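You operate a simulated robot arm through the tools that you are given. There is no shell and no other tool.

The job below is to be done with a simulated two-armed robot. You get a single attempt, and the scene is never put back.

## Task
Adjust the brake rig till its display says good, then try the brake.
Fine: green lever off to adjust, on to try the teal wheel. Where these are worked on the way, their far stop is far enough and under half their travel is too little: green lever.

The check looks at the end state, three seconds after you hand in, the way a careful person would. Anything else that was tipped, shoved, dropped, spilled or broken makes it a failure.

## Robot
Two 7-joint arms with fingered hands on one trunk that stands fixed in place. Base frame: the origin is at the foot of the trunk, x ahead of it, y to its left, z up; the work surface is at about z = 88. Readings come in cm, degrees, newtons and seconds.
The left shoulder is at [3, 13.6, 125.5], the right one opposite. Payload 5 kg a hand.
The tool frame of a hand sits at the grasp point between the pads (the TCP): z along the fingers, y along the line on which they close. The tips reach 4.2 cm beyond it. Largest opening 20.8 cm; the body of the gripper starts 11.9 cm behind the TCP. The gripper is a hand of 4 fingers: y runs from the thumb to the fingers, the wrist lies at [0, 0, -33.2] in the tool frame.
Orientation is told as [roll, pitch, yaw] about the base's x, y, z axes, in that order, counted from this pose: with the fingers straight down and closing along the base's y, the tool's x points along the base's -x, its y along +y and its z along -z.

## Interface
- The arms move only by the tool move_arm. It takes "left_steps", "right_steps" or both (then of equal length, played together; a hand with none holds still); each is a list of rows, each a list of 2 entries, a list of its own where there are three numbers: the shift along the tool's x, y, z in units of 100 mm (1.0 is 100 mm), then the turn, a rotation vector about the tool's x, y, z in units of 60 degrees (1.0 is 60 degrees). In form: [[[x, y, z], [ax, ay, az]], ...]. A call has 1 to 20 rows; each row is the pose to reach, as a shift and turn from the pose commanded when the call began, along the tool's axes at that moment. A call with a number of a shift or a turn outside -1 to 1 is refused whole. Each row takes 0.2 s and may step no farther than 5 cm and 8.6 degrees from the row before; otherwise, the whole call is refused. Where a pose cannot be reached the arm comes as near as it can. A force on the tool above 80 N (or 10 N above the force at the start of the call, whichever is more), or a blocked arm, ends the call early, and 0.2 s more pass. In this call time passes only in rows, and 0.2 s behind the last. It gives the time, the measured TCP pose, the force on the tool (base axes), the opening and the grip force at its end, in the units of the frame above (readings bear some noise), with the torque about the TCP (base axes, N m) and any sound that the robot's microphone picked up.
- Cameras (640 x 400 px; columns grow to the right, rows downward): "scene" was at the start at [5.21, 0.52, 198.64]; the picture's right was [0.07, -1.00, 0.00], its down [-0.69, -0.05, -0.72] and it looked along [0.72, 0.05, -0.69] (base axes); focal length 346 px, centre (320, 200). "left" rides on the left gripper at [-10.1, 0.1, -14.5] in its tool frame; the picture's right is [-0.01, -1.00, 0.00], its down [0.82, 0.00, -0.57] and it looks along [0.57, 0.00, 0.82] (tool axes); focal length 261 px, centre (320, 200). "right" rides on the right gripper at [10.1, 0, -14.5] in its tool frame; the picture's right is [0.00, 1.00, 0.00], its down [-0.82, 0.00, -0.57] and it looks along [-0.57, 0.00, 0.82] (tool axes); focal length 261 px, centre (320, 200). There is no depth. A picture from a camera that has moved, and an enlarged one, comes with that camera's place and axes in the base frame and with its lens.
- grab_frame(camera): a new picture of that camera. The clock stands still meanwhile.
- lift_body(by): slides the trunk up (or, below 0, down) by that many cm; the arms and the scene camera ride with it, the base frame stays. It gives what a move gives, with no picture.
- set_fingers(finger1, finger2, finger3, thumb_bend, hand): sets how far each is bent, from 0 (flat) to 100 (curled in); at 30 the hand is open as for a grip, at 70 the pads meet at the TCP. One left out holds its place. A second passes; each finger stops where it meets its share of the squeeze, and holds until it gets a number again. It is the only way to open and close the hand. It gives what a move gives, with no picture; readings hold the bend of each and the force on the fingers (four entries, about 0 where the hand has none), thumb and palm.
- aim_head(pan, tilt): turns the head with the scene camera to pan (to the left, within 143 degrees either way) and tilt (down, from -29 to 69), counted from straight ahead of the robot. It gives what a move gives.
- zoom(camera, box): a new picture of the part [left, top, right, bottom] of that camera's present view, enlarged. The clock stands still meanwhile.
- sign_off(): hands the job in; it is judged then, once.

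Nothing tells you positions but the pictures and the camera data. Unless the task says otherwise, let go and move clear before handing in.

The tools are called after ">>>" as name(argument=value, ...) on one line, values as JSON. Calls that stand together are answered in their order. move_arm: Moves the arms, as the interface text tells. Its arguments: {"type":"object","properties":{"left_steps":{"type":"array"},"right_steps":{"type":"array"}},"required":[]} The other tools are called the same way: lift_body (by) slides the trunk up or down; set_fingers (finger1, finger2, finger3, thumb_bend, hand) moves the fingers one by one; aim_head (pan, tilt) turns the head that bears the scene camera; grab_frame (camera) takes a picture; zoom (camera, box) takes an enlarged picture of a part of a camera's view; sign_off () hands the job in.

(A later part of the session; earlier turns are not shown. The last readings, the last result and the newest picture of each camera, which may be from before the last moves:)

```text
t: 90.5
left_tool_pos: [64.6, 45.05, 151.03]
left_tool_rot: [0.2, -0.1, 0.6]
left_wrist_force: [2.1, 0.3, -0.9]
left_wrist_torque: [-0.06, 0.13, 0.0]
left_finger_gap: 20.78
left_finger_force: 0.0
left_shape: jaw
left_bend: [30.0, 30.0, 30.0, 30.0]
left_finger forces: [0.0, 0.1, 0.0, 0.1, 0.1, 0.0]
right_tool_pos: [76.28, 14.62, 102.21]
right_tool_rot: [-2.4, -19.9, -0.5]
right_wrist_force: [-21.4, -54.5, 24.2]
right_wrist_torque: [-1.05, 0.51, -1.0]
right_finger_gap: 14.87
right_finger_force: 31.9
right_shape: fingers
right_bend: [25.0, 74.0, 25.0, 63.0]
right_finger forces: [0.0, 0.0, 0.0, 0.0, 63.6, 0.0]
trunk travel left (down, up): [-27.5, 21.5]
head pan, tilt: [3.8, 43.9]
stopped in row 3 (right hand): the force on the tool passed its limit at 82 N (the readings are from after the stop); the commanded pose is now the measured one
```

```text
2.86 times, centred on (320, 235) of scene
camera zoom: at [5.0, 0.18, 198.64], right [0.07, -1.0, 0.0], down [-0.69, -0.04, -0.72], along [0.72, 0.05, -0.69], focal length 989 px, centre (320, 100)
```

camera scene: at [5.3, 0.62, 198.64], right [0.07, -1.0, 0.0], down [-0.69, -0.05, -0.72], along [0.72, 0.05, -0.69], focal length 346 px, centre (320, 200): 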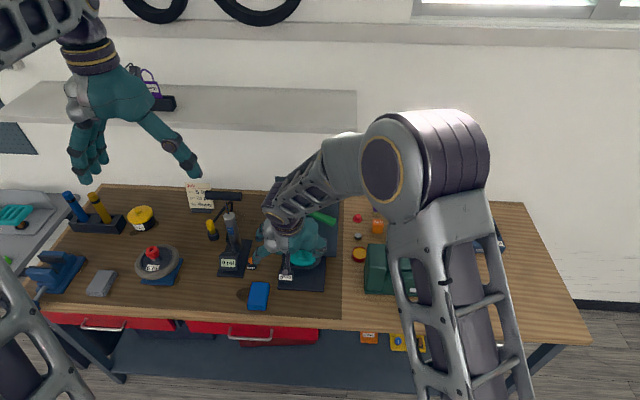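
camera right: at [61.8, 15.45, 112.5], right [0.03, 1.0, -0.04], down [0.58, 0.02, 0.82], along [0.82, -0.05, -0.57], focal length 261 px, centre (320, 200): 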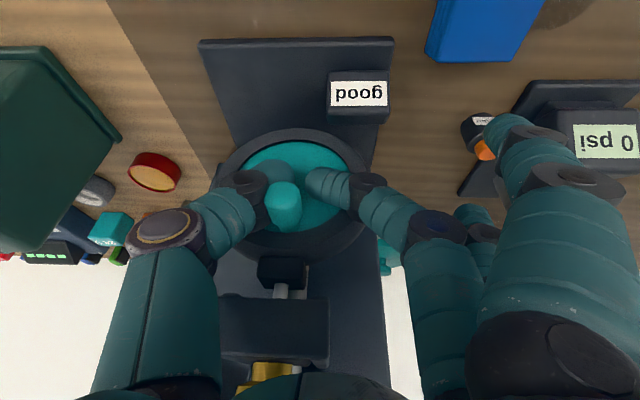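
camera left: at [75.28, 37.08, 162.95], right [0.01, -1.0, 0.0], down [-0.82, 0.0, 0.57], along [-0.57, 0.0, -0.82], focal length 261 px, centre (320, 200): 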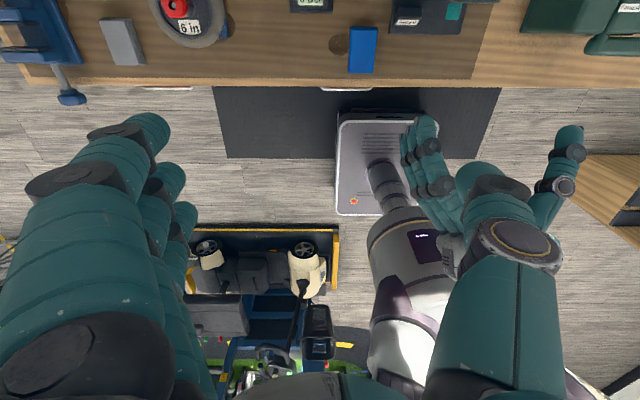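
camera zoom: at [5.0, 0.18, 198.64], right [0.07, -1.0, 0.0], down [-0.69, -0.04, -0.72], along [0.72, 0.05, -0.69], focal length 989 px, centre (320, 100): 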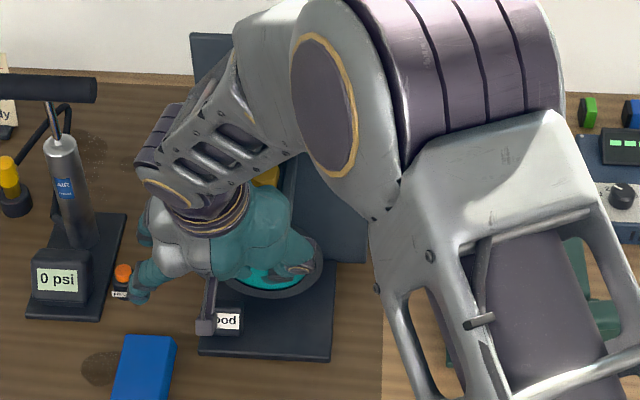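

The braked wheel holds even at 82 N. I'll relax, give it a short try the other way too, and come back to neutral.

>>> move_arm(right_steps=[[[0, -0.13, -0.04], [0, 0, 0]], [[0, -0.26, -0.06], [0, 0, 0]], [[0, -0.34, -0.08], [0, 0, 0]], [[0, -0.42, -0.1], [0, 0, 0]]])

>>> grab_frame(camera="right")

```text
t: 91.5
left_tool_pos: [64.99, 45.43, 150.67]
left_tool_rot: [0.0, -0.1, 0.4]
left_wrist_force: [0.5, 0.6, -0.5]
left_wrist_torque: [-0.05, 0.01, 0.03]
left_finger_gap: 20.79
left_finger_force: 0.1
left_shape: jaw
left_bend: [30.0, 30.0, 30.0, 30.0]
left_finger forces: [0.0, 0.0, 0.0, 0.0, 0.0, 0.1]
right_tool_pos: [76.13, 12.19, 103.46]
right_tool_rot: [-1.5, -20.2, -0.3]
right_wrist_force: [-7.3, 4.1, -25.8]
right_wrist_torque: [0.18, 0.37, 0.14]
right_finger_gap: 13.17
right_finger_force: 12.9
right_shape: fingers
right_bend: [25.0, 72.0, 25.0, 69.0]
right_finger forces: [0.1, 12.0, 0.1, 0.0, 14.2, 0.1]
trunk travel left (down, up): [-27.5, 21.5]
head pan, tilt: [3.8, 43.9]
```

```text
taken
camera right: at [61.56, 12.62, 113.65], right [0.02, 1.0, -0.02], down [0.57, 0.01, 0.82], along [0.82, -0.03, -0.57], focal length 261 px, centre (320, 200)
```

right: 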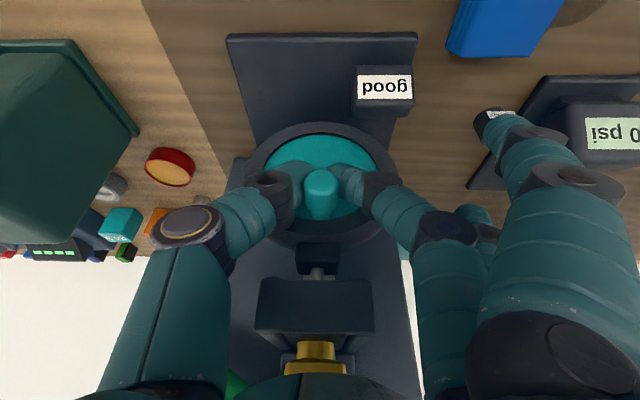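

Back at neutral with the peg in the same place. A short push the other way.

>>> move_arm(right_steps=[[[0, -0.06, 0], [0, 0, 0]], [[0, -0.12, 0.0], [0, 0, 0]], [[0, -0.2, 0.0], [0, 0, 0]]])

>>> zoom(camera="right", box=[190, 30, 450, 330])

```text
t: 92.3
left_tool_pos: [64.72, 45.34, 150.87]
left_tool_rot: [0.1, -0.1, 0.5]
left_wrist_force: [-0.6, -1.0, -0.2]
left_wrist_torque: [0.04, -0.04, 0.0]
left_finger_gap: 20.8
left_finger_force: 0.1
left_shape: jaw
left_bend: [30.0, 30.0, 30.0, 30.0]
left_finger forces: [0.0, 0.0, 0.0, 0.0, 0.0, 0.1]
right_tool_pos: [76.03, 10.17, 103.73]
right_tool_rot: [-1.5, -20.5, -0.2]
right_wrist_force: [-7.7, 12.9, -3.0]
right_wrist_torque: [0.2, 0.15, 0.36]
right_finger_gap: 12.04
right_finger_force: 5.7
right_shape: fingers
right_bend: [25.0, 72.0, 25.0, 74.0]
right_finger forces: [0.1, 10.4, 0.0, 0.0, 0.0, 0.0]
trunk travel left (down, up): [-27.5, 21.5]
head pan, tilt: [3.8, 43.9]
```

```text
1.33 times, centred on (320, 180) of right
camera zoom: at [61.46, 10.57, 113.9], right [0.02, 1.0, -0.02], down [0.57, 0.01, 0.82], along [0.82, -0.03, -0.57], focal length 348 px, centre (320, 227)
```

zoom: 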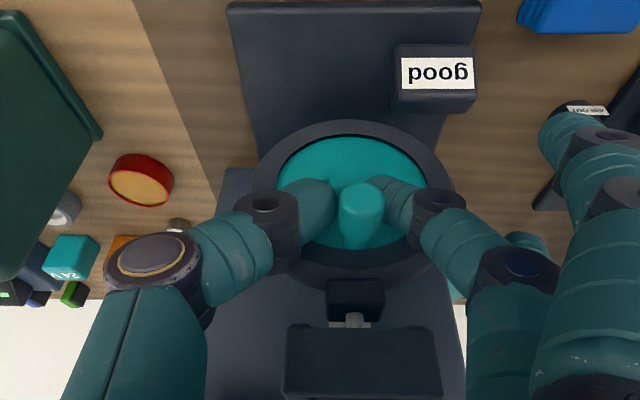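

>>> move_arm(right_steps=[[[0, -0.07, 0], [0, 0, 0]], [[0, -0.14, 0.0], [0, 0, 0]], [[0, -0.22, 0.0], [0, 0, 0]]])

>>> zoom(camera="right", box=[190, 30, 450, 330])

```text
t: 93.1
left_tool_pos: [64.83, 45.38, 150.87]
left_tool_rot: [0.0, -0.1, 0.4]
left_wrist_force: [0.2, -0.6, -0.6]
left_wrist_torque: [0.05, -0.01, 0.02]
left_finger_gap: 20.79
left_finger_force: 0.1
left_shape: jaw
left_bend: [30.0, 30.0, 30.0, 30.0]
left_finger forces: [0.0, 0.0, 0.1, 0.0, 0.0, 0.0]
right_tool_pos: [75.92, 7.83, 103.6]
right_tool_rot: [-1.6, -20.3, -0.3]
right_wrist_force: [1.4, 11.9, 1.1]
right_wrist_torque: [0.3, -0.04, 0.04]
right_finger_gap: 12.02
right_finger_force: 4.3
right_shape: fingers
right_bend: [25.0, 72.0, 25.0, 74.0]
right_finger forces: [0.0, 8.7, 0.1, 0.1, 0.1, 0.0]
trunk travel left (down, up): [-27.5, 21.5]
head pan, tilt: [3.8, 43.9]
```

```text
1.33 times, centred on (320, 180) of right
camera zoom: at [61.43, 8.3, 113.76], right [0.02, 1.0, -0.02], down [0.57, 0.01, 0.82], along [0.82, -0.03, -0.57], focal length 348 px, centre (320, 227)
```

zoom: 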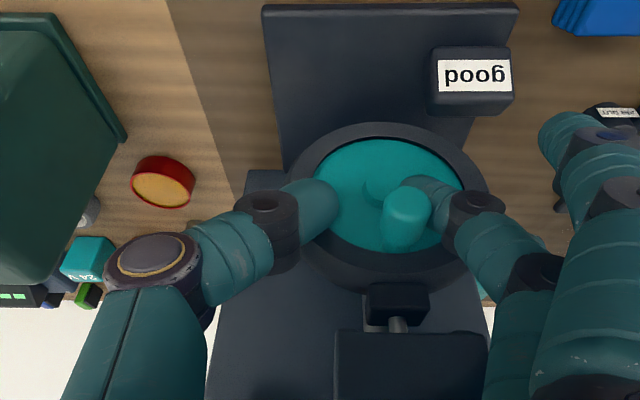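

The peg stays put in this direction too. Returning to neutral, opening and backing out.

>>> move_arm(right_steps=[[[0, 0.13, 0], [0, 0, 0]], [[0, 0.27, 0.0], [0, 0, 0]], [[0, 0.4, 0.0], [0, 0, 0]]])

>>> set_fingers(hand="right", finger2=50, thumb_bend=50)

>>> zoom(camera="right", box=[190, 30, 450, 330])

```text
t: 93.9
left_tool_pos: [64.94, 45.13, 150.92]
left_tool_rot: [0.0, -0.1, 0.3]
left_wrist_force: [-0.5, -0.6, -0.5]
left_wrist_torque: [0.03, 0.0, 0.0]
left_finger_gap: 20.82
left_finger_force: 0.0
left_shape: jaw
left_bend: [30.0, 30.0, 30.0, 30.0]
left_finger forces: [0.0, 0.0, 0.0, 0.1, 0.1, 0.1]
right_tool_pos: [76.01, 11.48, 103.43]
right_tool_rot: [-1.8, -20.0, -0.3]
right_wrist_force: [0.5, -4.3, -8.7]
right_wrist_torque: [-0.21, 0.06, -0.12]
right_finger_gap: 12.6
right_finger_force: 10.3
right_shape: fingers
right_bend: [25.0, 71.0, 25.0, 73.0]
right_finger forces: [0.1, 11.4, 0.0, 0.0, 8.6, 0.0]
trunk travel left (down, up): [-27.5, 21.5]
head pan, tilt: [3.8, 43.9]
```

```text
t: 94.9
left_tool_pos: [64.8, 45.25, 150.99]
left_tool_rot: [-0.1, -0.1, 0.4]
left_wrist_force: [-0.1, -0.1, 0.2]
left_wrist_torque: [0.02, -0.01, 0.0]
left_finger_gap: 20.78
left_finger_force: 0.1
left_shape: jaw
left_bend: [30.0, 30.0, 30.0, 30.0]
left_finger forces: [0.0, 0.0, 0.0, 0.0, 0.0, 0.1]
right_tool_pos: [76.02, 11.74, 103.56]
right_tool_rot: [-1.6, -20.3, -0.3]
right_wrist_force: [-2.8, 0.4, -0.3]
right_wrist_torque: [0.06, 0.1, 0.21]
right_finger_gap: 18.03
right_finger_force: 1.6
right_shape: fingers
right_bend: [25.0, 50.0, 25.0, 50.0]
right_finger forces: [0.0, 3.2, 0.1, 0.0, 0.1, 0.0]
trunk travel left (down, up): [-27.5, 21.5]
head pan, tilt: [3.8, 43.9]
```

```text
1.33 times, centred on (320, 180) of right
camera zoom: at [61.46, 12.25, 113.77], right [0.02, 1.0, -0.03], down [0.57, 0.01, 0.82], along [0.82, -0.03, -0.57], focal length 348 px, centre (320, 227)
```

zoom: 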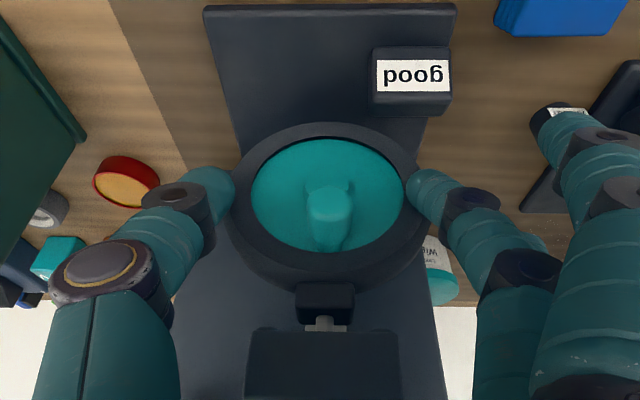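

Released; wheel peg is still at the top, display "good". Backing out and up along the way I came.

>>> move_arm(right_steps=[[[0.14, 0.0, -0.05], [0, 0, 0]], [[0.28, 0.0, -0.105], [0, 0, 0]], [[0.42, 0.0, -0.157], [0, 0, 0]], [[0.3, 0.0, -0.46], [0, 0, 0]], [[0.2, 0.0, -0.74], [0, 0, 0]], [[0.1, 0.0, -1.0], [0, 0, 0]]])

>>> grab_frame(camera="right")

```text
t: 96.3
left_tool_pos: [64.66, 45.22, 151.05]
left_tool_rot: [0.0, -0.1, 0.3]
left_wrist_force: [-0.2, 0.8, -0.6]
left_wrist_torque: [0.05, -0.02, -0.01]
left_finger_gap: 20.78
left_finger_force: 0.1
left_shape: jaw
left_bend: [30.0, 30.0, 30.0, 30.0]
left_finger forces: [0.0, 0.1, 0.1, 0.1, 0.0, 0.1]
right_tool_pos: [71.32, 12.17, 112.28]
right_tool_rot: [-1.6, -20.3, -0.3]
right_wrist_force: [-0.8, 0.1, -0.1]
right_wrist_torque: [0.02, -0.06, 0.05]
right_finger_gap: 18.02
right_finger_force: 0.0
right_shape: fingers
right_bend: [25.0, 50.0, 25.0, 50.0]
right_finger forces: [0.0, 0.1, 0.0, 0.1, 0.0, 0.1]
trunk travel left (down, up): [-27.5, 21.5]
head pan, tilt: [3.8, 43.9]
```

```text
taken
camera right: at [56.96, 12.6, 122.43], right [0.02, 1.0, -0.03], down [0.57, 0.01, 0.82], along [0.82, -0.03, -0.57], focal length 261 px, centre (320, 200)
```

right: 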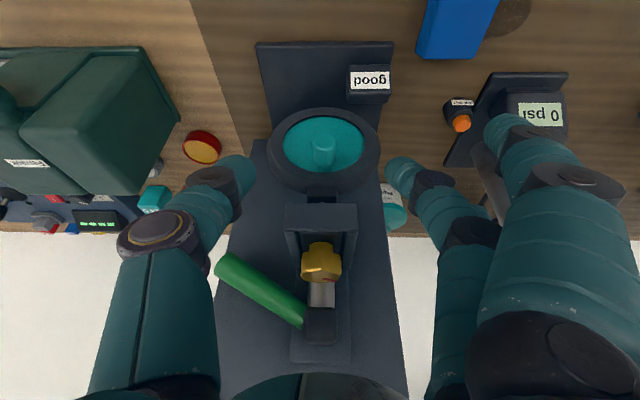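

>>> zoom(camera="right", box=[255, 80, 395, 200])

```text
3.33 times, centred on (325, 140) of right
camera zoom: at [56.96, 12.6, 122.43], right [0.02, 1.0, -0.03], down [0.57, 0.01, 0.82], along [0.82, -0.03, -0.57], focal length 869 px, centre (303, 400)
```

zoom: 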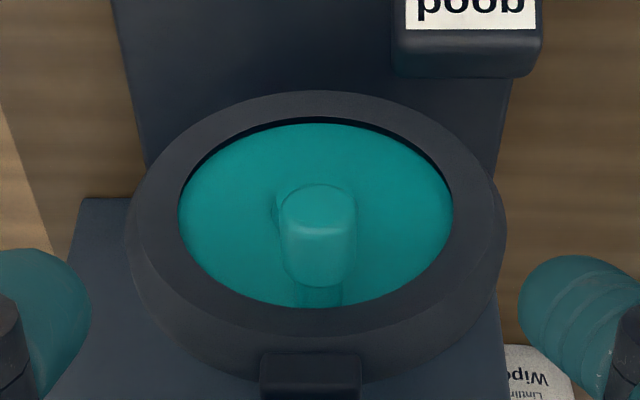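

The wheel has not moved measurably under 82 N one way, while the other way my fingertip yielded at about 10 N. For a proper try in both directions I'll push the peg the other way with the closed hand.

>>> set_fingers(hand="right", finger1=70, finger2=70, finger3=70, thumb_bend=70)

>>> move_arm(right_steps=[[[0.02, 0.3, 0.05], [0, 0, 0]], [[0.06, 0.63, 0.15], [0, 0, 0]], [[0.17, 0.65, 0.46], [0, 0, 0]], [[0.28, 0.65, 0.78], [0, 0, 0]]])

>>> grab_frame(camera="right")

```text
t: 97.3
left_tool_pos: [64.76, 45.35, 150.97]
left_tool_rot: [0.0, -0.1, 0.4]
left_wrist_force: [0.3, -0.3, -0.2]
left_wrist_torque: [0.01, 0.04, -0.02]
left_finger_gap: 20.8
left_finger_force: 0.0
left_shape: jaw
left_bend: [30.0, 30.0, 30.0, 30.0]
left_finger forces: [0.0, 0.1, 0.0, 0.0, 0.1, 0.0]
right_tool_pos: [71.46, 12.23, 112.4]
right_tool_rot: [-1.5, -20.3, -0.3]
right_wrist_force: [-0.6, -0.6, -0.3]
right_wrist_torque: [0.05, 0.0, 0.01]
right_finger_gap: 3.22
right_finger_force: 0.2
right_shape: fingers
right_bend: [70.0, 70.0, 70.0, 70.0]
right_finger forces: [0.0, 0.0, 0.0, 0.0, 0.0, 0.1]
trunk travel left (down, up): [-27.5, 21.5]
head pan, tilt: [3.8, 43.9]
```

```text
t: 98.3
left_tool_pos: [64.74, 45.41, 150.88]
left_tool_rot: [0.0, -0.1, 0.4]
left_wrist_force: [0.4, 0.2, -1.1]
left_wrist_torque: [-0.08, 0.06, 0.01]
left_finger_gap: 20.79
left_finger_force: 0.0
left_shape: jaw
left_bend: [30.0, 30.0, 30.0, 30.0]
left_finger forces: [0.0, 0.0, 0.0, 0.1, 0.0, 0.0]
right_tool_pos: [71.82, 18.32, 104.13]
right_tool_rot: [-1.7, -20.4, -0.2]
right_wrist_force: [0.0, 0.3, 0.8]
right_wrist_torque: [-0.09, 0.15, -0.02]
right_finger_gap: 3.18
right_finger_force: 0.3
right_shape: fingers
right_bend: [70.0, 70.0, 70.0, 70.0]
right_finger forces: [0.1, 0.1, 0.0, 0.0, 0.0, 0.0]
trunk travel left (down, up): [-27.5, 21.5]
head pan, tilt: [3.8, 43.9]
```

```text
taken
camera right: at [57.31, 18.82, 114.31], right [0.02, 1.0, -0.03], down [0.57, 0.01, 0.82], along [0.82, -0.03, -0.57], focal length 261 px, centre (320, 200)
```

right: 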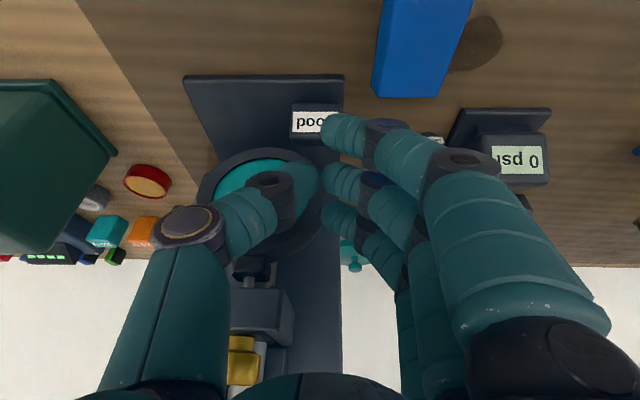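

The thumb knuckle is in front of the peg; shift 2.5 cm left, step forward beside the peg, then push right.

>>> move_arm(right_steps=[[[0, 0.25, 0], [0, 0, 0]], [[-0.12, 0.25, 0.045], [0, 0, 0]], [[-0.24, 0.25, 0.09], [0, 0, 0]]])

>>> grab_frame(camera="right")

```text
t: 99.1
left_tool_pos: [64.67, 45.35, 150.82]
left_tool_rot: [-0.1, -0.1, 0.3]
left_wrist_force: [0.5, 0.2, 0.0]
left_wrist_torque: [-0.03, 0.0, -0.03]
left_finger_gap: 20.8
left_finger_force: 0.0
left_shape: jaw
left_bend: [30.0, 30.0, 30.0, 30.0]
left_finger forces: [0.0, 0.0, 0.0, 0.0, 0.0, 0.0]
right_tool_pos: [74.43, 20.94, 103.9]
right_tool_rot: [-1.7, -20.4, -0.2]
right_wrist_force: [-0.4, 0.1, 0.6]
right_wrist_torque: [-0.03, 0.0, 0.0]
right_finger_gap: 3.18
right_finger_force: 0.0
right_shape: fingers
right_bend: [70.0, 70.0, 70.0, 70.0]
right_finger forces: [0.1, 0.1, 0.1, 0.0, 0.0, 0.0]
trunk travel left (down, up): [-27.5, 21.5]
head pan, tilt: [3.8, 43.9]
```

```text
taken
camera right: at [59.9, 21.41, 114.1], right [0.02, 1.0, -0.03], down [0.57, 0.01, 0.82], along [0.82, -0.03, -0.57], focal length 261 px, centre (320, 200)
```

right: 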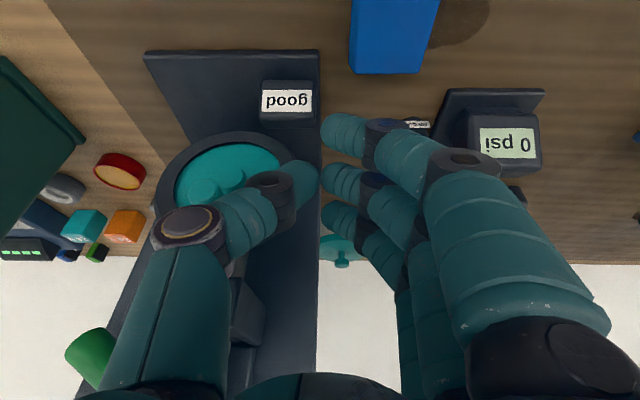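

Peg is just right of the thumb. Pushing right in small rows.

>>> move_arm(right_steps=[[[0, -0.07, 0], [0, 0, 0]], [[0, -0.14, 0], [0, 0, 0]], [[0, -0.21, 0], [0, 0, 0]], [[0, -0.28, 0], [0, 0, 0]]])

>>> grab_frame(camera="right")

```text
t: 100.1
left_tool_pos: [64.66, 45.12, 150.97]
left_tool_rot: [0.1, -0.2, 0.4]
left_wrist_force: [0.3, -0.3, -0.6]
left_wrist_torque: [0.01, 0.01, 0.01]
left_finger_gap: 20.77
left_finger_force: 0.1
left_shape: jaw
left_bend: [30.0, 30.0, 30.0, 30.0]
left_finger forces: [0.1, 0.1, 0.1, 0.1, 0.0, 0.0]
right_tool_pos: [74.35, 17.98, 104.15]
right_tool_rot: [-1.6, -20.3, -0.3]
right_wrist_force: [0.2, -0.1, 0.6]
right_wrist_torque: [0.0, -0.01, -0.01]
right_finger_gap: 3.18
right_finger_force: 0.0
right_shape: fingers
right_bend: [70.0, 70.0, 70.0, 70.0]
right_finger forces: [0.1, 0.0, 0.0, 0.0, 0.0, 0.0]
trunk travel left (down, up): [-27.5, 21.5]
head pan, tilt: [3.8, 43.9]
```

```text
taken
camera right: at [59.78, 18.46, 114.3], right [0.02, 1.0, -0.03], down [0.57, 0.01, 0.82], along [0.82, -0.03, -0.57], focal length 261 px, centre (320, 200)
```

right: 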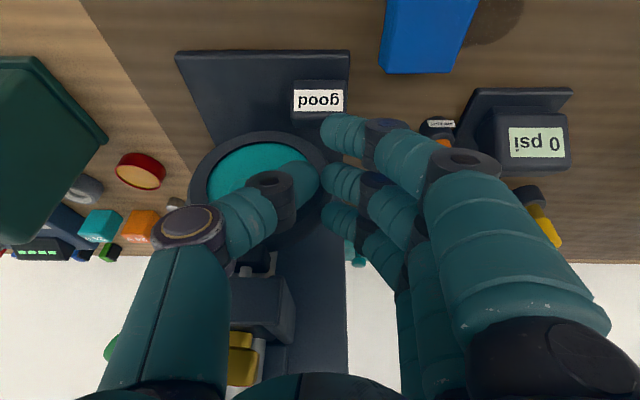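

No contact yet — the thumb passes in front of the peg end. I'll open the outer fingers, move 1.3 cm forward and continue right until contact.

>>> set_fingers(hand="right", finger1=30, finger3=30)

>>> move_arm(right_steps=[[[-0.06, 0.02, 0.022], [0, 0, 0]], [[-0.12, 0.02, 0.045], [0, 0, 0]], [[-0.12, -0.06, 0.045], [0, 0, 0]], [[-0.12, -0.14, 0.045], [0, 0, 0]], [[-0.12, -0.22, 0.045], [0, 0, 0]], [[-0.12, -0.3, 0.045], [0, 0, 0]]])

>>> grab_frame(camera="right")

```text
t: 101.1
left_tool_pos: [64.77, 45.28, 150.92]
left_tool_rot: [-0.1, -0.1, 0.4]
left_wrist_force: [0.2, 0.1, -0.4]
left_wrist_torque: [-0.01, -0.03, -0.04]
left_finger_gap: 20.78
left_finger_force: 0.1
left_shape: jaw
left_bend: [30.0, 30.0, 30.0, 30.0]
left_finger forces: [0.1, 0.1, 0.1, 0.1, 0.0, 0.1]
right_tool_pos: [74.35, 18.07, 104.15]
right_tool_rot: [-1.7, -20.3, -0.4]
right_wrist_force: [0.2, -0.2, 0.5]
right_wrist_torque: [0.04, 0.02, 0.0]
right_finger_gap: 12.24
right_finger_force: 0.1
right_shape: fingers
right_bend: [30.0, 70.0, 30.0, 70.0]
right_finger forces: [0.0, 0.1, 0.0, 0.1, 0.0, 0.1]
trunk travel left (down, up): [-27.5, 21.5]
head pan, tilt: [3.8, 43.9]
```

```text
t: 102.5
left_tool_pos: [64.62, 45.45, 150.89]
left_tool_rot: [-0.1, -0.1, 0.3]
left_wrist_force: [0.0, -0.8, -0.5]
left_wrist_torque: [0.03, 0.04, 0.02]
left_finger_gap: 20.79
left_finger_force: 0.0
left_shape: jaw
left_bend: [30.0, 30.0, 30.0, 30.0]
left_finger forces: [0.0, 0.1, 0.1, 0.0, 0.0, 0.0]
right_tool_pos: [75.66, 15.41, 104.34]
right_tool_rot: [-1.4, -20.7, -0.2]
right_wrist_force: [-0.7, 33.4, 20.3]
right_wrist_torque: [-0.18, -0.01, -0.04]
right_finger_gap: 10.6
right_finger_force: 21.1
right_shape: fingers
right_bend: [30.0, 66.0, 30.0, 75.0]
right_finger forces: [0.1, 0.1, 0.1, 0.0, 42.8, 0.0]
trunk travel left (down, up): [-27.5, 21.5]
head pan, tilt: [3.8, 43.9]
```

```text
taken
camera right: at [61.04, 15.87, 114.54], right [0.02, 1.0, -0.02], down [0.57, 0.01, 0.82], along [0.82, -0.03, -0.57], focal length 261 px, centre (320, 200)
```

right: 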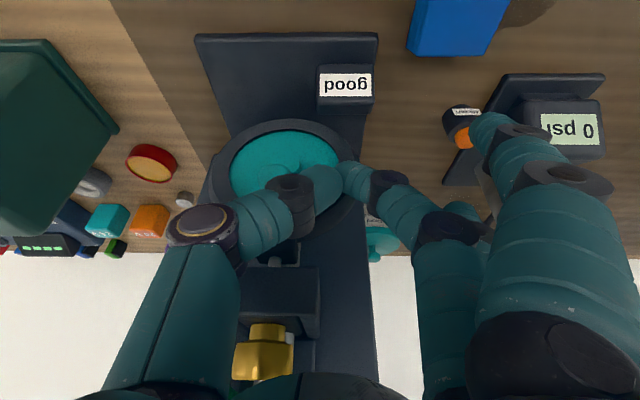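

Contact: 33 N to the right and the peg holds. A little more.

>>> move_arm(right_steps=[[[0, -0.06, 0], [0, 0, 0]], [[0, -0.12, 0], [0, 0, 0]], [[0, -0.18, 0], [0, 0, 0]]])

>>> grab_frame(camera="right")

```text
t: 103.3
left_tool_pos: [64.69, 45.77, 150.86]
left_tool_rot: [-0.2, -0.1, 0.6]
left_wrist_force: [0.6, -0.3, -0.5]
left_wrist_torque: [-0.02, 0.02, -0.01]
left_finger_gap: 20.77
left_finger_force: 0.1
left_shape: jaw
left_bend: [30.0, 30.0, 30.0, 30.0]
left_finger forces: [0.0, 0.0, 0.0, 0.0, 0.0, 0.1]
right_tool_pos: [75.56, 14.03, 104.45]
right_tool_rot: [-1.1, -20.6, -0.1]
right_wrist_force: [10.3, 44.2, 21.5]
right_wrist_torque: [-0.02, -1.28, 0.23]
right_finger_gap: 9.55
right_finger_force: 29.0
right_shape: fingers
right_bend: [30.0, 64.0, 30.0, 76.0]
right_finger forces: [0.1, 0.1, 0.0, 0.0, 57.9, 0.0]
trunk travel left (down, up): [-27.5, 21.5]
head pan, tilt: [3.8, 43.9]
```

```text
taken
camera right: at [61.0, 14.4, 114.47], right [0.01, 1.0, -0.02], down [0.57, 0.01, 0.82], along [0.82, -0.02, -0.57], focal length 261 px, centre (320, 200)
```

right: 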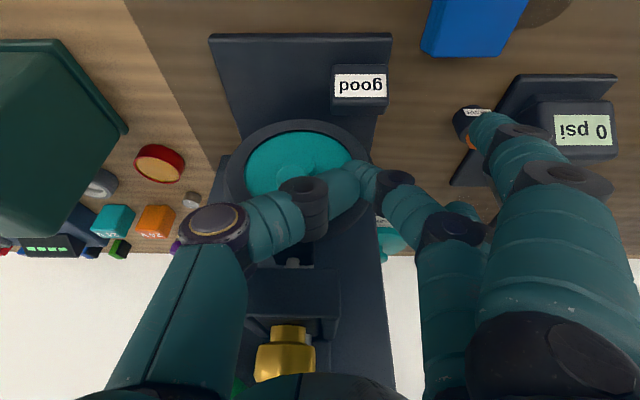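

The wheel holds at about 50 N this way too — brake tried in both directions. Backing off left, then toward the robot and up.

>>> move_arm(right_steps=[[[0, 0.2, 0], [0, 0, 0]], [[0, 0.45, 0], [0, 0, 0]], [[0.18, 0.5, -0.07], [0, 0, 0]], [[0.4, 0.5, -0.15], [0, 0, 0]]])

>>> move_arm(right_steps=[[[-0.1, -0.15, -0.28], [0, 0, 0]], [[-0.2, -0.3, -0.56], [0, 0, 0]], [[-0.35, -0.45, -0.9], [0, 0, 0]]])

>>> grab_frame(camera="right")

>>> grab_frame(camera="scene")

```text
t: 104.3
left_tool_pos: [64.5, 45.13, 151.17]
left_tool_rot: [0.0, -0.2, 0.3]
left_wrist_force: [-1.3, 0.7, 1.4]
left_wrist_torque: [0.01, -0.16, 0.03]
left_finger_gap: 20.76
left_finger_force: 0.1
left_shape: jaw
left_bend: [30.0, 30.0, 30.0, 30.0]
left_finger forces: [0.0, 0.0, 0.0, 0.0, 0.1, 0.0]
right_tool_pos: [71.05, 17.98, 104.12]
right_tool_rot: [-1.7, -20.3, -0.4]
right_wrist_force: [-0.9, -0.3, 0.0]
right_wrist_torque: [0.06, -0.04, 0.02]
right_finger_gap: 12.16
right_finger_force: 0.1
right_shape: fingers
right_bend: [30.0, 70.0, 30.0, 70.0]
right_finger forces: [0.1, 0.0, 0.0, 0.0, 0.1, 0.0]
trunk travel left (down, up): [-27.5, 21.5]
head pan, tilt: [3.8, 43.9]
```

```text
t: 105.1
left_tool_pos: [64.56, 45.17, 150.91]
left_tool_rot: [0.0, -0.1, 0.4]
left_wrist_force: [-0.4, -0.2, 0.0]
left_wrist_torque: [0.12, -0.02, 0.04]
left_finger_gap: 20.79
left_finger_force: 0.1
left_shape: jaw
left_bend: [30.0, 30.0, 30.0, 30.0]
left_finger forces: [0.0, 0.0, 0.1, 0.0, 0.1, 0.0]
right_tool_pos: [71.49, 13.96, 113.83]
right_tool_rot: [-1.7, -20.2, -0.2]
right_wrist_force: [-1.2, -0.1, -0.3]
right_wrist_torque: [0.06, -0.06, 0.03]
right_finger_gap: 12.19
right_finger_force: 0.2
right_shape: fingers
right_bend: [30.0, 70.0, 30.0, 70.0]
right_finger forces: [0.1, 0.1, 0.0, 0.1, 0.1, 0.1]
trunk travel left (down, up): [-27.5, 21.5]
head pan, tilt: [3.8, 43.9]
```

```text
taken
camera right: at [57.01, 14.48, 124.05], right [0.02, 1.0, -0.03], down [0.57, 0.01, 0.82], along [0.82, -0.03, -0.57], focal length 261 px, centre (320, 200)
```

right: 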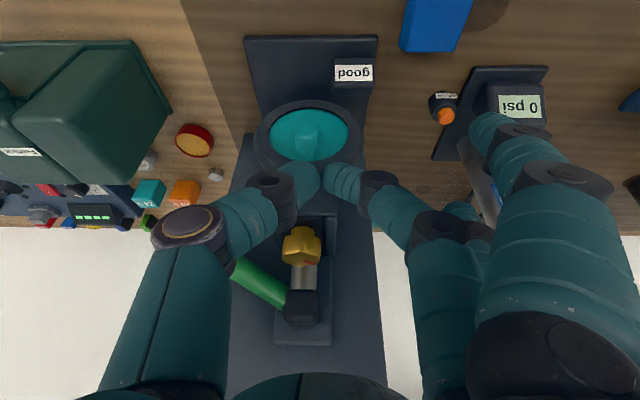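

```text
taken
camera scene: at [5.16, 0.4, 198.65], right [0.07, -1.0, 0.0], down [-0.69, -0.05, -0.72], along [0.72, 0.05, -0.69], focal length 346 px, centre (320, 200)
```

scene: 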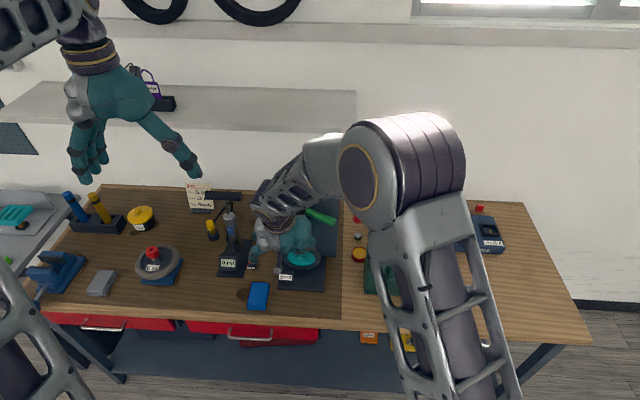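

All intact: lever down, display good. I'll raise the hand clear and move it off to the right for a final look.

>>> move_arm(right_steps=[[[-0.1, 0, -0.28], [0, 0, 0]], [[-0.2, 0, -0.56], [0, 0, 0]], [[-0.31, 0, -0.84], [0, 0, 0]], [[-0.33, -0.3, -0.92], [0, 0, 0]], [[-0.33, -0.65, -0.95], [0, 0, 0]], [[-0.33, -1.0, -0.95], [0, 0, 0]]])

>>> move_arm(right_steps=[[[0, -0.33, -0.05], [0, 0.08, 0]], [[0, -0.66, -0.1], [0, 0.16, 0]], [[0, -1.0, -0.15], [0, 0.24, 0]], [[0, -1.0, -0.4], [0, 0.34, 0]]])

>>> move_arm(right_steps=[[[0, -0.33, 0], [0, 0, 0]], [[0, -0.66, 0], [0, 0, 0]], [[0, -1.0, 0], [0, 0, 0]]])

>>> grab_frame(camera="scene")

>>> zoom(camera="scene", box=[250, 165, 390, 305])

```text
t: 106.5
left_tool_pos: [64.66, 45.23, 150.99]
left_tool_rot: [-0.1, 0.0, 0.5]
left_wrist_force: [-1.0, -0.7, 1.0]
left_wrist_torque: [0.09, -0.05, 0.02]
left_finger_gap: 20.77
left_finger_force: 0.0
left_shape: jaw
left_bend: [30.0, 30.0, 30.0, 30.0]
left_finger forces: [0.0, 0.1, 0.0, 0.0, 0.1, 0.0]
right_tool_pos: [71.13, 4.08, 124.23]
right_tool_rot: [-1.6, -20.3, -0.3]
right_wrist_force: [0.2, 0.7, 0.5]
right_wrist_torque: [-0.08, -0.03, 0.01]
right_finger_gap: 12.2
right_finger_force: 0.0
right_shape: fingers
right_bend: [30.0, 70.0, 30.0, 70.0]
right_finger forces: [0.1, 0.0, 0.0, 0.0, 0.0, 0.0]
trunk travel left (down, up): [-27.5, 21.5]
head pan, tilt: [3.8, 43.9]
```

```text
t: 107.5
left_tool_pos: [64.78, 45.29, 150.95]
left_tool_rot: [0.0, -0.2, 0.4]
left_wrist_force: [-0.3, 0.9, -0.9]
left_wrist_torque: [-0.05, 0.02, 0.02]
left_finger_gap: 20.78
left_finger_force: 0.1
left_shape: jaw
left_bend: [30.0, 30.0, 30.0, 30.0]
left_finger forces: [0.1, 0.0, 0.1, 0.0, 0.0, 0.1]
right_tool_pos: [69.42, -5.93, 128.17]
right_tool_rot: [-1.4, 0.2, -0.7]
right_wrist_force: [-0.2, 0.2, 0.0]
right_wrist_torque: [-0.05, -0.04, -0.01]
right_finger_gap: 12.22
right_finger_force: 0.1
right_shape: fingers
right_bend: [30.0, 70.0, 30.0, 70.0]
right_finger forces: [0.0, 0.0, 0.0, 0.0, 0.1, 0.1]
trunk travel left (down, up): [-27.5, 21.5]
head pan, tilt: [3.8, 43.9]
```

```text
t: 108.3
left_tool_pos: [64.76, 45.03, 151.02]
left_tool_rot: [0.0, -0.1, 0.4]
left_wrist_force: [-0.3, -1.9, 0.9]
left_wrist_torque: [0.13, -0.09, -0.01]
left_finger_gap: 20.8
left_finger_force: 0.1
left_shape: jaw
left_bend: [30.0, 30.0, 30.0, 30.0]
left_finger forces: [0.0, 0.1, 0.1, 0.0, 0.0, 0.0]
right_tool_pos: [69.49, -16.02, 128.5]
right_tool_rot: [-1.4, 0.2, -0.9]
right_wrist_force: [0.2, 0.5, -1.4]
right_wrist_torque: [-0.04, 0.03, -0.02]
right_finger_gap: 12.19
right_finger_force: 0.0
right_shape: fingers
right_bend: [30.0, 70.0, 30.0, 70.0]
right_finger forces: [0.1, 0.0, 0.1, 0.0, 0.0, 0.0]
trunk travel left (down, up): [-27.5, 21.5]
head pan, tilt: [3.8, 43.9]
```

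```text
taken
camera scene: at [5.16, 0.33, 198.65], right [0.07, -1.0, 0.0], down [-0.69, -0.05, -0.72], along [0.72, 0.05, -0.69], focal length 346 px, centre (320, 200)
```

scene: 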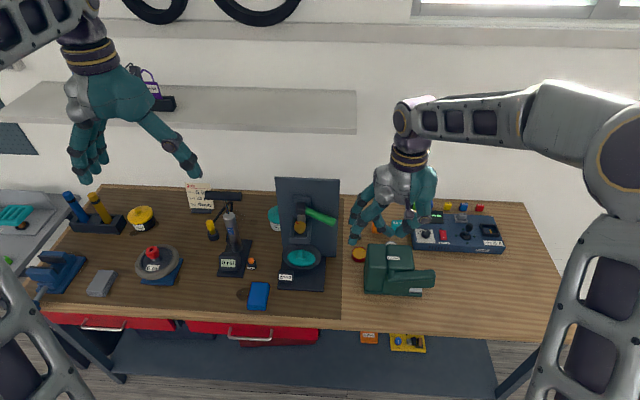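

```text
2.86 times, centred on (320, 235) of scene
camera zoom: at [5.16, 0.33, 198.65], right [0.07, -1.0, 0.0], down [-0.69, -0.05, -0.72], along [0.72, 0.05, -0.69], focal length 989 px, centre (320, 100)
```

zoom: 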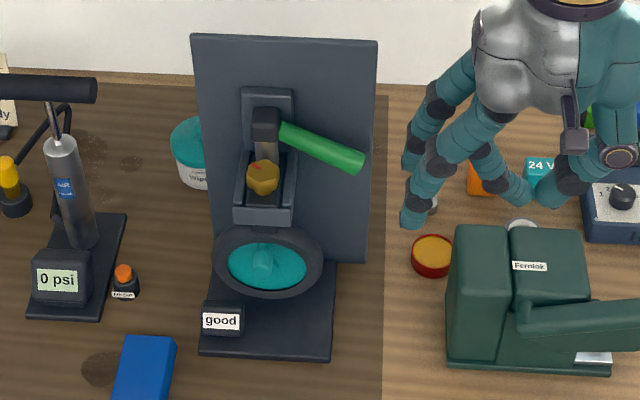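

The rig reads "good" with the lever down, but I want to be sure which lever position is "on": I'll check whether the knob is locked with the lever down (a small, reversible test), so I return over the knob.

>>> move_arm(right_steps=[[[-0.05, 0.23, -0.01], [0.006, -0.05, 0]], [[-0.1, 0.45, -0.02], [0.012, -0.1, 0]], [[-0.15, 0.68, -0.04], [0.018, -0.155, 0]], [[-0.2, 0.9, -0.05], [0.023, -0.21, 0]]])

>>> move_arm(right_steps=[[[-0.08, 0.25, 0], [0, -0.07, 0]], [[-0.16, 0.5, 0], [0, -0.14, 0]], [[-0.245, 0.75, 0], [0, -0.21, 0]]])

>>> set_fingers(hand="right", finger1=25, finger2=50, finger3=25, thumb_bend=50)

>>> grab_frame(camera="right")

```text
t: 109.3
left_tool_pos: [64.62, 45.45, 150.91]
left_tool_rot: [0.0, -0.1, 0.5]
left_wrist_force: [-0.5, 1.1, 0.1]
left_wrist_torque: [-0.11, -0.05, 0.0]
left_finger_gap: 20.79
left_finger_force: 0.1
left_shape: jaw
left_bend: [30.0, 30.0, 30.0, 30.0]
left_finger forces: [0.0, 0.1, 0.1, 0.1, 0.0, 0.0]
right_tool_pos: [71.58, -6.62, 128.76]
right_tool_rot: [-3.0, -12.4, -0.4]
right_wrist_force: [0.4, -0.2, 0.0]
right_wrist_torque: [-0.05, -0.03, -0.03]
right_finger_gap: 12.2
right_finger_force: 0.0
right_shape: fingers
right_bend: [30.0, 70.0, 30.0, 70.0]
right_finger forces: [0.0, 0.0, 0.1, 0.0, 0.0, 0.0]
trunk travel left (down, up): [-27.5, 21.5]
head pan, tilt: [3.8, 43.9]
```

```text
t: 110.1
left_tool_pos: [64.77, 45.32, 150.98]
left_tool_rot: [0.0, 0.0, 0.4]
left_wrist_force: [0.4, 0.4, 0.1]
left_wrist_torque: [-0.14, -0.03, -0.03]
left_finger_gap: 20.77
left_finger_force: 0.1
left_shape: jaw
left_bend: [30.0, 30.0, 30.0, 30.0]
left_finger forces: [0.0, 0.0, 0.1, 0.0, 0.0, 0.0]
right_tool_pos: [74.08, 0.81, 128.76]
right_tool_rot: [-3.2, -25.1, 0.3]
right_wrist_force: [0.2, 0.7, 0.5]
right_wrist_torque: [0.01, -0.02, 0.01]
right_finger_gap: 12.17
right_finger_force: 0.1
right_shape: fingers
right_bend: [30.0, 70.0, 30.0, 70.0]
right_finger forces: [0.0, 0.2, 0.0, 0.0, 0.0, 0.0]
trunk travel left (down, up): [-27.5, 21.5]
head pan, tilt: [3.8, 43.9]
```

```text
t: 111.1
left_tool_pos: [64.74, 45.43, 150.94]
left_tool_rot: [-0.1, -0.1, 0.5]
left_wrist_force: [-0.1, -0.4, 0.5]
left_wrist_torque: [0.01, -0.01, 0.0]
left_finger_gap: 20.8
left_finger_force: 0.0
left_shape: jaw
left_bend: [30.0, 30.0, 30.0, 30.0]
left_finger forces: [0.2, 0.0, 0.0, 0.0, 0.0, 0.1]
right_tool_pos: [74.01, 0.82, 128.66]
right_tool_rot: [-3.3, -25.1, 0.4]
right_wrist_force: [-0.4, -0.6, -0.1]
right_wrist_torque: [-0.01, -0.05, 0.0]
right_finger_gap: 17.99
right_finger_force: 0.1
right_shape: fingers
right_bend: [25.0, 50.0, 25.0, 50.0]
right_finger forces: [0.1, 0.0, 0.0, 0.1, 0.0, 0.0]
trunk travel left (down, up): [-27.5, 21.5]
head pan, tilt: [3.8, 43.9]
```

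```text
taken
camera right: at [58.76, 1.5, 137.55], right [0.02, 1.0, -0.05], down [0.5, 0.03, 0.86], along [0.87, -0.04, -0.5], focal length 261 px, centre (320, 200)
```

right: 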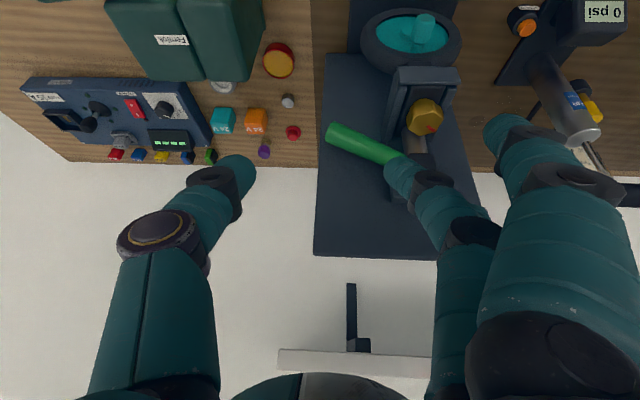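

>>> move_arm(right_steps=[[[-0.03, 0.22, 0.07], [-0.014, 0, 0]], [[-0.07, 0.45, 0.14], [-0.028, 0, 0]], [[-0.1, 0.68, 0.21], [-0.042, 0, 0]], [[-0.133, 0.92, 0.28], [-0.055, 0, 0]]])

>>> grab_frame(camera="right")

```text
t: 112.1
left_tool_pos: [64.74, 45.35, 150.99]
left_tool_rot: [0.0, -0.1, 0.4]
left_wrist_force: [0.2, 0.4, -0.9]
left_wrist_torque: [-0.1, 0.03, 0.02]
left_finger_gap: 20.77
left_finger_force: 0.1
left_shape: jaw
left_bend: [30.0, 30.0, 30.0, 30.0]
left_finger forces: [0.0, 0.0, 0.1, 0.1, 0.0, 0.1]
right_tool_pos: [76.64, 10.03, 126.47]
right_tool_rot: [0.1, -25.1, 0.5]
right_wrist_force: [0.9, 0.9, -0.3]
right_wrist_torque: [-0.09, 0.04, -0.01]
right_finger_gap: 18.0
right_finger_force: 0.1
right_shape: fingers
right_bend: [25.0, 50.0, 25.0, 50.0]
right_finger forces: [0.0, 0.0, 0.0, 0.0, 0.0, 0.1]
trunk travel left (down, up): [-27.5, 21.5]
head pan, tilt: [3.8, 43.9]
```

```text
taken
camera right: at [61.28, 9.87, 135.38], right [0.0, 1.0, 0.0], down [0.5, 0.0, 0.87], along [0.87, 0.0, -0.5], focal length 261 px, centre (320, 200)
```

right: 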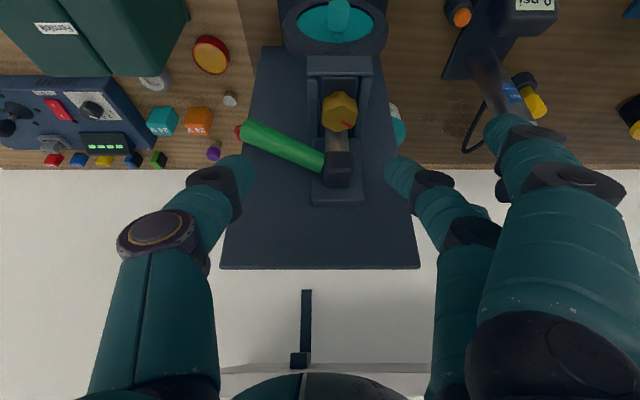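

>>> move_arm(right_steps=[[[0.04, 0.07, 0.2], [0, 0, 0]], [[0.08, 0.14, 0.4], [0, 0, 0]], [[0.118, 0.2, 0.607], [0, 0, 0]]])

>>> move_arm(right_steps=[[[0.04, 0, 0.13], [0, 0, 0]], [[0.08, 0, 0.26], [0, 0, 0]], [[0.124, 0, 0.383], [0, 0, 0]]])

>>> set_fingers(hand="right", finger2=60, thumb_bend=60)

>>> grab_frame(camera="right")

```text
t: 112.9
left_tool_pos: [64.76, 45.38, 150.82]
left_tool_rot: [0.0, -0.1, 0.4]
left_wrist_force: [0.9, 0.0, -0.4]
left_wrist_torque: [-0.03, 0.04, 0.02]
left_finger_gap: 20.8
left_finger_force: 0.1
left_shape: jaw
left_bend: [30.0, 30.0, 30.0, 30.0]
left_finger forces: [0.0, 0.0, 0.0, 0.0, 0.1, 0.0]
right_tool_pos: [78.33, 11.92, 120.47]
right_tool_rot: [0.1, -25.2, 0.4]
right_wrist_force: [1.1, -0.1, -0.2]
right_wrist_torque: [-0.02, 0.06, -0.02]
right_finger_gap: 18.02
right_finger_force: 0.0
right_shape: fingers
right_bend: [25.0, 50.0, 25.0, 50.0]
right_finger forces: [0.1, 0.0, 0.1, 0.1, 0.0, 0.0]
trunk travel left (down, up): [-27.5, 21.5]
head pan, tilt: [3.8, 43.9]
```

```text
t: 113.7
left_tool_pos: [64.75, 45.34, 150.91]
left_tool_rot: [0.0, -0.2, 0.4]
left_wrist_force: [0.4, 0.0, -0.3]
left_wrist_torque: [0.01, 0.02, 0.0]
left_finger_gap: 20.81
left_finger_force: 0.1
left_shape: jaw
left_bend: [30.0, 30.0, 30.0, 30.0]
left_finger forces: [0.0, 0.0, 0.1, 0.0, 0.1, 0.1]
right_tool_pos: [78.67, 11.97, 116.59]
right_tool_rot: [0.2, -25.2, 0.4]
right_wrist_force: [-0.1, 0.6, 0.0]
right_wrist_torque: [-0.03, -0.01, 0.02]
right_finger_gap: 17.98
right_finger_force: 0.1
right_shape: fingers
right_bend: [25.0, 50.0, 25.0, 50.0]
right_finger forces: [0.1, 0.1, 0.0, 0.0, 0.1, 0.1]
trunk travel left (down, up): [-27.5, 21.5]
head pan, tilt: [3.8, 43.9]
```

```text
t: 114.7
left_tool_pos: [64.71, 45.29, 150.91]
left_tool_rot: [-0.1, 0.0, 0.4]
left_wrist_force: [0.0, -0.1, -0.5]
left_wrist_torque: [-0.03, 0.0, -0.01]
left_finger_gap: 20.79
left_finger_force: 0.1
left_shape: jaw
left_bend: [30.0, 30.0, 30.0, 30.0]
left_finger forces: [0.0, 0.0, 0.1, 0.1, 0.1, 0.0]
right_tool_pos: [78.69, 11.86, 116.57]
right_tool_rot: [0.0, -25.1, 0.4]
right_wrist_force: [-0.1, 0.5, -0.3]
right_wrist_torque: [0.01, -0.03, -0.01]
right_finger_gap: 15.48
right_finger_force: 0.1
right_shape: fingers
right_bend: [25.0, 60.0, 25.0, 60.0]
right_finger forces: [0.1, 0.0, 0.0, 0.0, 0.0, 0.0]
trunk travel left (down, up): [-27.5, 21.5]
head pan, tilt: [3.8, 43.9]
```

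```text
taken
camera right: at [63.35, 11.74, 125.43], right [0.0, 1.0, 0.0], down [0.5, 0.0, 0.87], along [0.87, 0.0, -0.5], focal length 261 px, centre (320, 200)
```

right: 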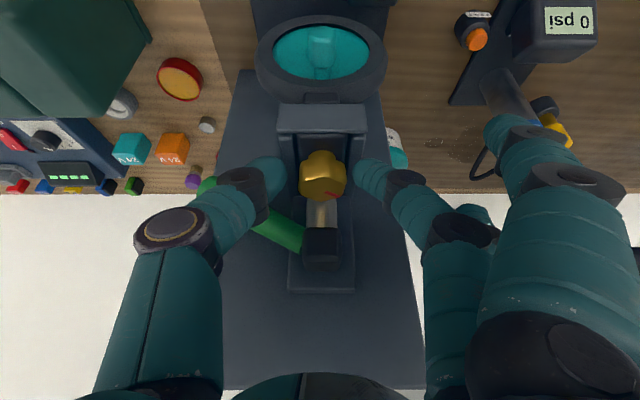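

At this same pose with the lever up earlier no pad showed below the bracket; now a dark pad is visible reaching the tyre — a sign that lever-down is "on". I'll zoom to confirm, and close the pinch for the small knob test.

>>> zoom(camera="right", box=[270, 60, 370, 150])

>>> set_fingers(hand="right", finger2=74, thumb_bend=74)

>>> zoom(camera="right", box=[270, 120, 380, 220])

```text
4.44 times, centred on (320, 105) of right
camera zoom: at [63.35, 11.74, 125.43], right [0.0, 1.0, 0.0], down [0.5, 0.0, 0.87], along [0.87, 0.0, -0.5], focal length 1158 px, centre (320, 622)
```

zoom: 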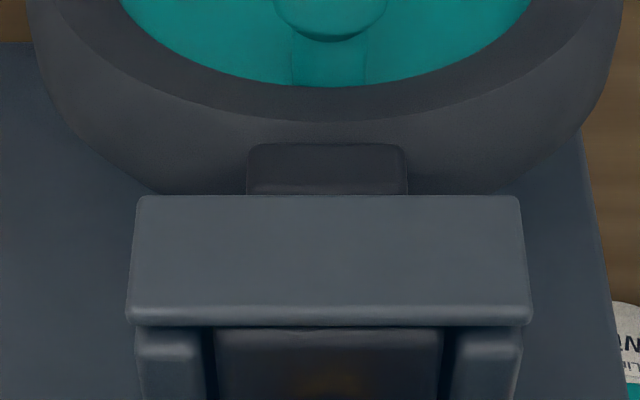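

```text
t: 115.7
left_tool_pos: [64.83, 45.2, 150.83]
left_tool_rot: [0.1, -0.1, 0.3]
left_wrist_force: [-0.6, 0.4, 0.1]
left_wrist_torque: [0.01, 0.02, 0.02]
left_finger_gap: 20.78
left_finger_force: 0.1
left_shape: jaw
left_bend: [30.0, 30.0, 30.0, 30.0]
left_finger forces: [0.0, 0.0, 0.0, 0.0, 0.0, 0.0]
right_tool_pos: [78.69, 11.63, 116.43]
right_tool_rot: [0.0, -25.0, 0.3]
right_wrist_force: [0.7, -11.5, -7.5]
right_wrist_torque: [0.01, 0.05, -0.2]
right_finger_gap: 14.1
right_finger_force: 15.5
right_shape: fingers
right_bend: [25.0, 62.0, 25.0, 68.0]
right_finger forces: [0.1, 9.8, 0.0, 0.0, 21.4, 0.0]
trunk travel left (down, up): [-27.5, 21.5]
head pan, tilt: [3.8, 43.9]
```

```text
4.00 times, centred on (325, 170) of right
camera zoom: at [63.4, 11.55, 125.36], right [0.0, 1.0, 0.0], down [0.5, 0.0, 0.86], along [0.86, 0.0, -0.5], focal length 1043 px, centre (300, 320)
```

zoom: 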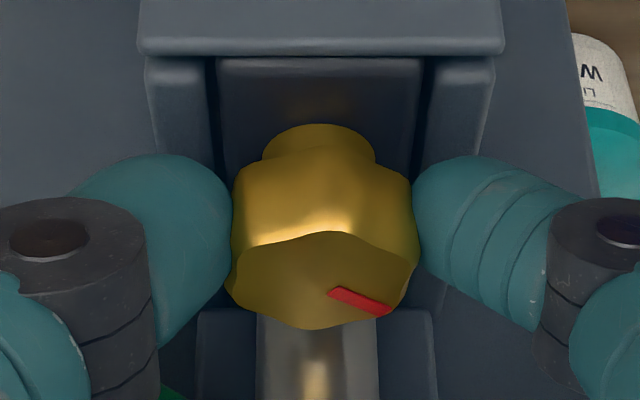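

Knob gripped with the lever down. Trying a small 8° counter-clockwise turn to see whether it is locked.

>>> move_arm(right_steps=[[[-0.003, -0.006, 0.001], [-0.028, 0, -0.06]], [[-0.005, -0.012, 0.002], [-0.056, 0, -0.121]]])

>>> zoom(camera="right", box=[270, 120, 380, 220])

>>> zoom(camera="scene", box=[270, 250, 340, 300])

```text
t: 116.3
left_tool_pos: [64.71, 45.2, 150.92]
left_tool_rot: [0.1, -0.2, 0.4]
left_wrist_force: [-0.6, 0.5, 1.3]
left_wrist_torque: [-0.01, -0.02, 0.01]
left_finger_gap: 20.79
left_finger_force: 0.1
left_shape: jaw
left_bend: [30.0, 30.0, 30.0, 30.0]
left_finger forces: [0.0, 0.0, 0.0, 0.0, 0.0, 0.1]
right_tool_pos: [78.8, 11.39, 116.47]
right_tool_rot: [0.0, -25.1, 8.5]
right_wrist_force: [1.9, -16.6, -6.3]
right_wrist_torque: [-0.26, 0.05, -0.27]
right_finger_gap: 14.21
right_finger_force: 16.5
right_shape: fingers
right_bend: [25.0, 62.0, 25.0, 68.0]
right_finger forces: [0.1, 8.4, 0.1, 0.1, 24.8, 0.0]
trunk travel left (down, up): [-27.5, 21.5]
head pan, tilt: [3.8, 43.9]
```

```text
4.00 times, centred on (325, 170) of right
camera zoom: at [63.6, 9.27, 125.35], right [-0.14, 0.99, 0.0], down [0.5, 0.07, 0.87], along [0.86, 0.12, -0.5], focal length 1043 px, centre (300, 320)
```

zoom: 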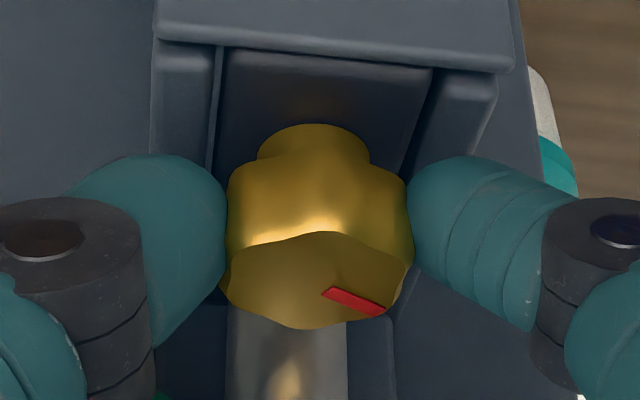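

```text
8.00 times, centred on (305, 275) of scene
camera zoom: at [5.29, 0.31, 198.64], right [0.07, -1.0, 0.0], down [-0.69, -0.05, -0.72], along [0.72, 0.05, -0.69], focal length 2770 px, centre (440, -400)
```

zoom: 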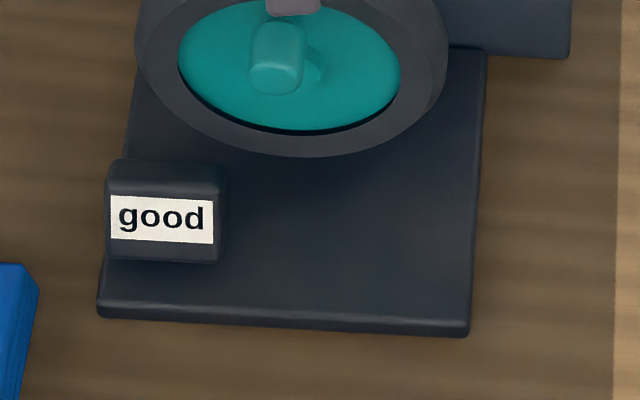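

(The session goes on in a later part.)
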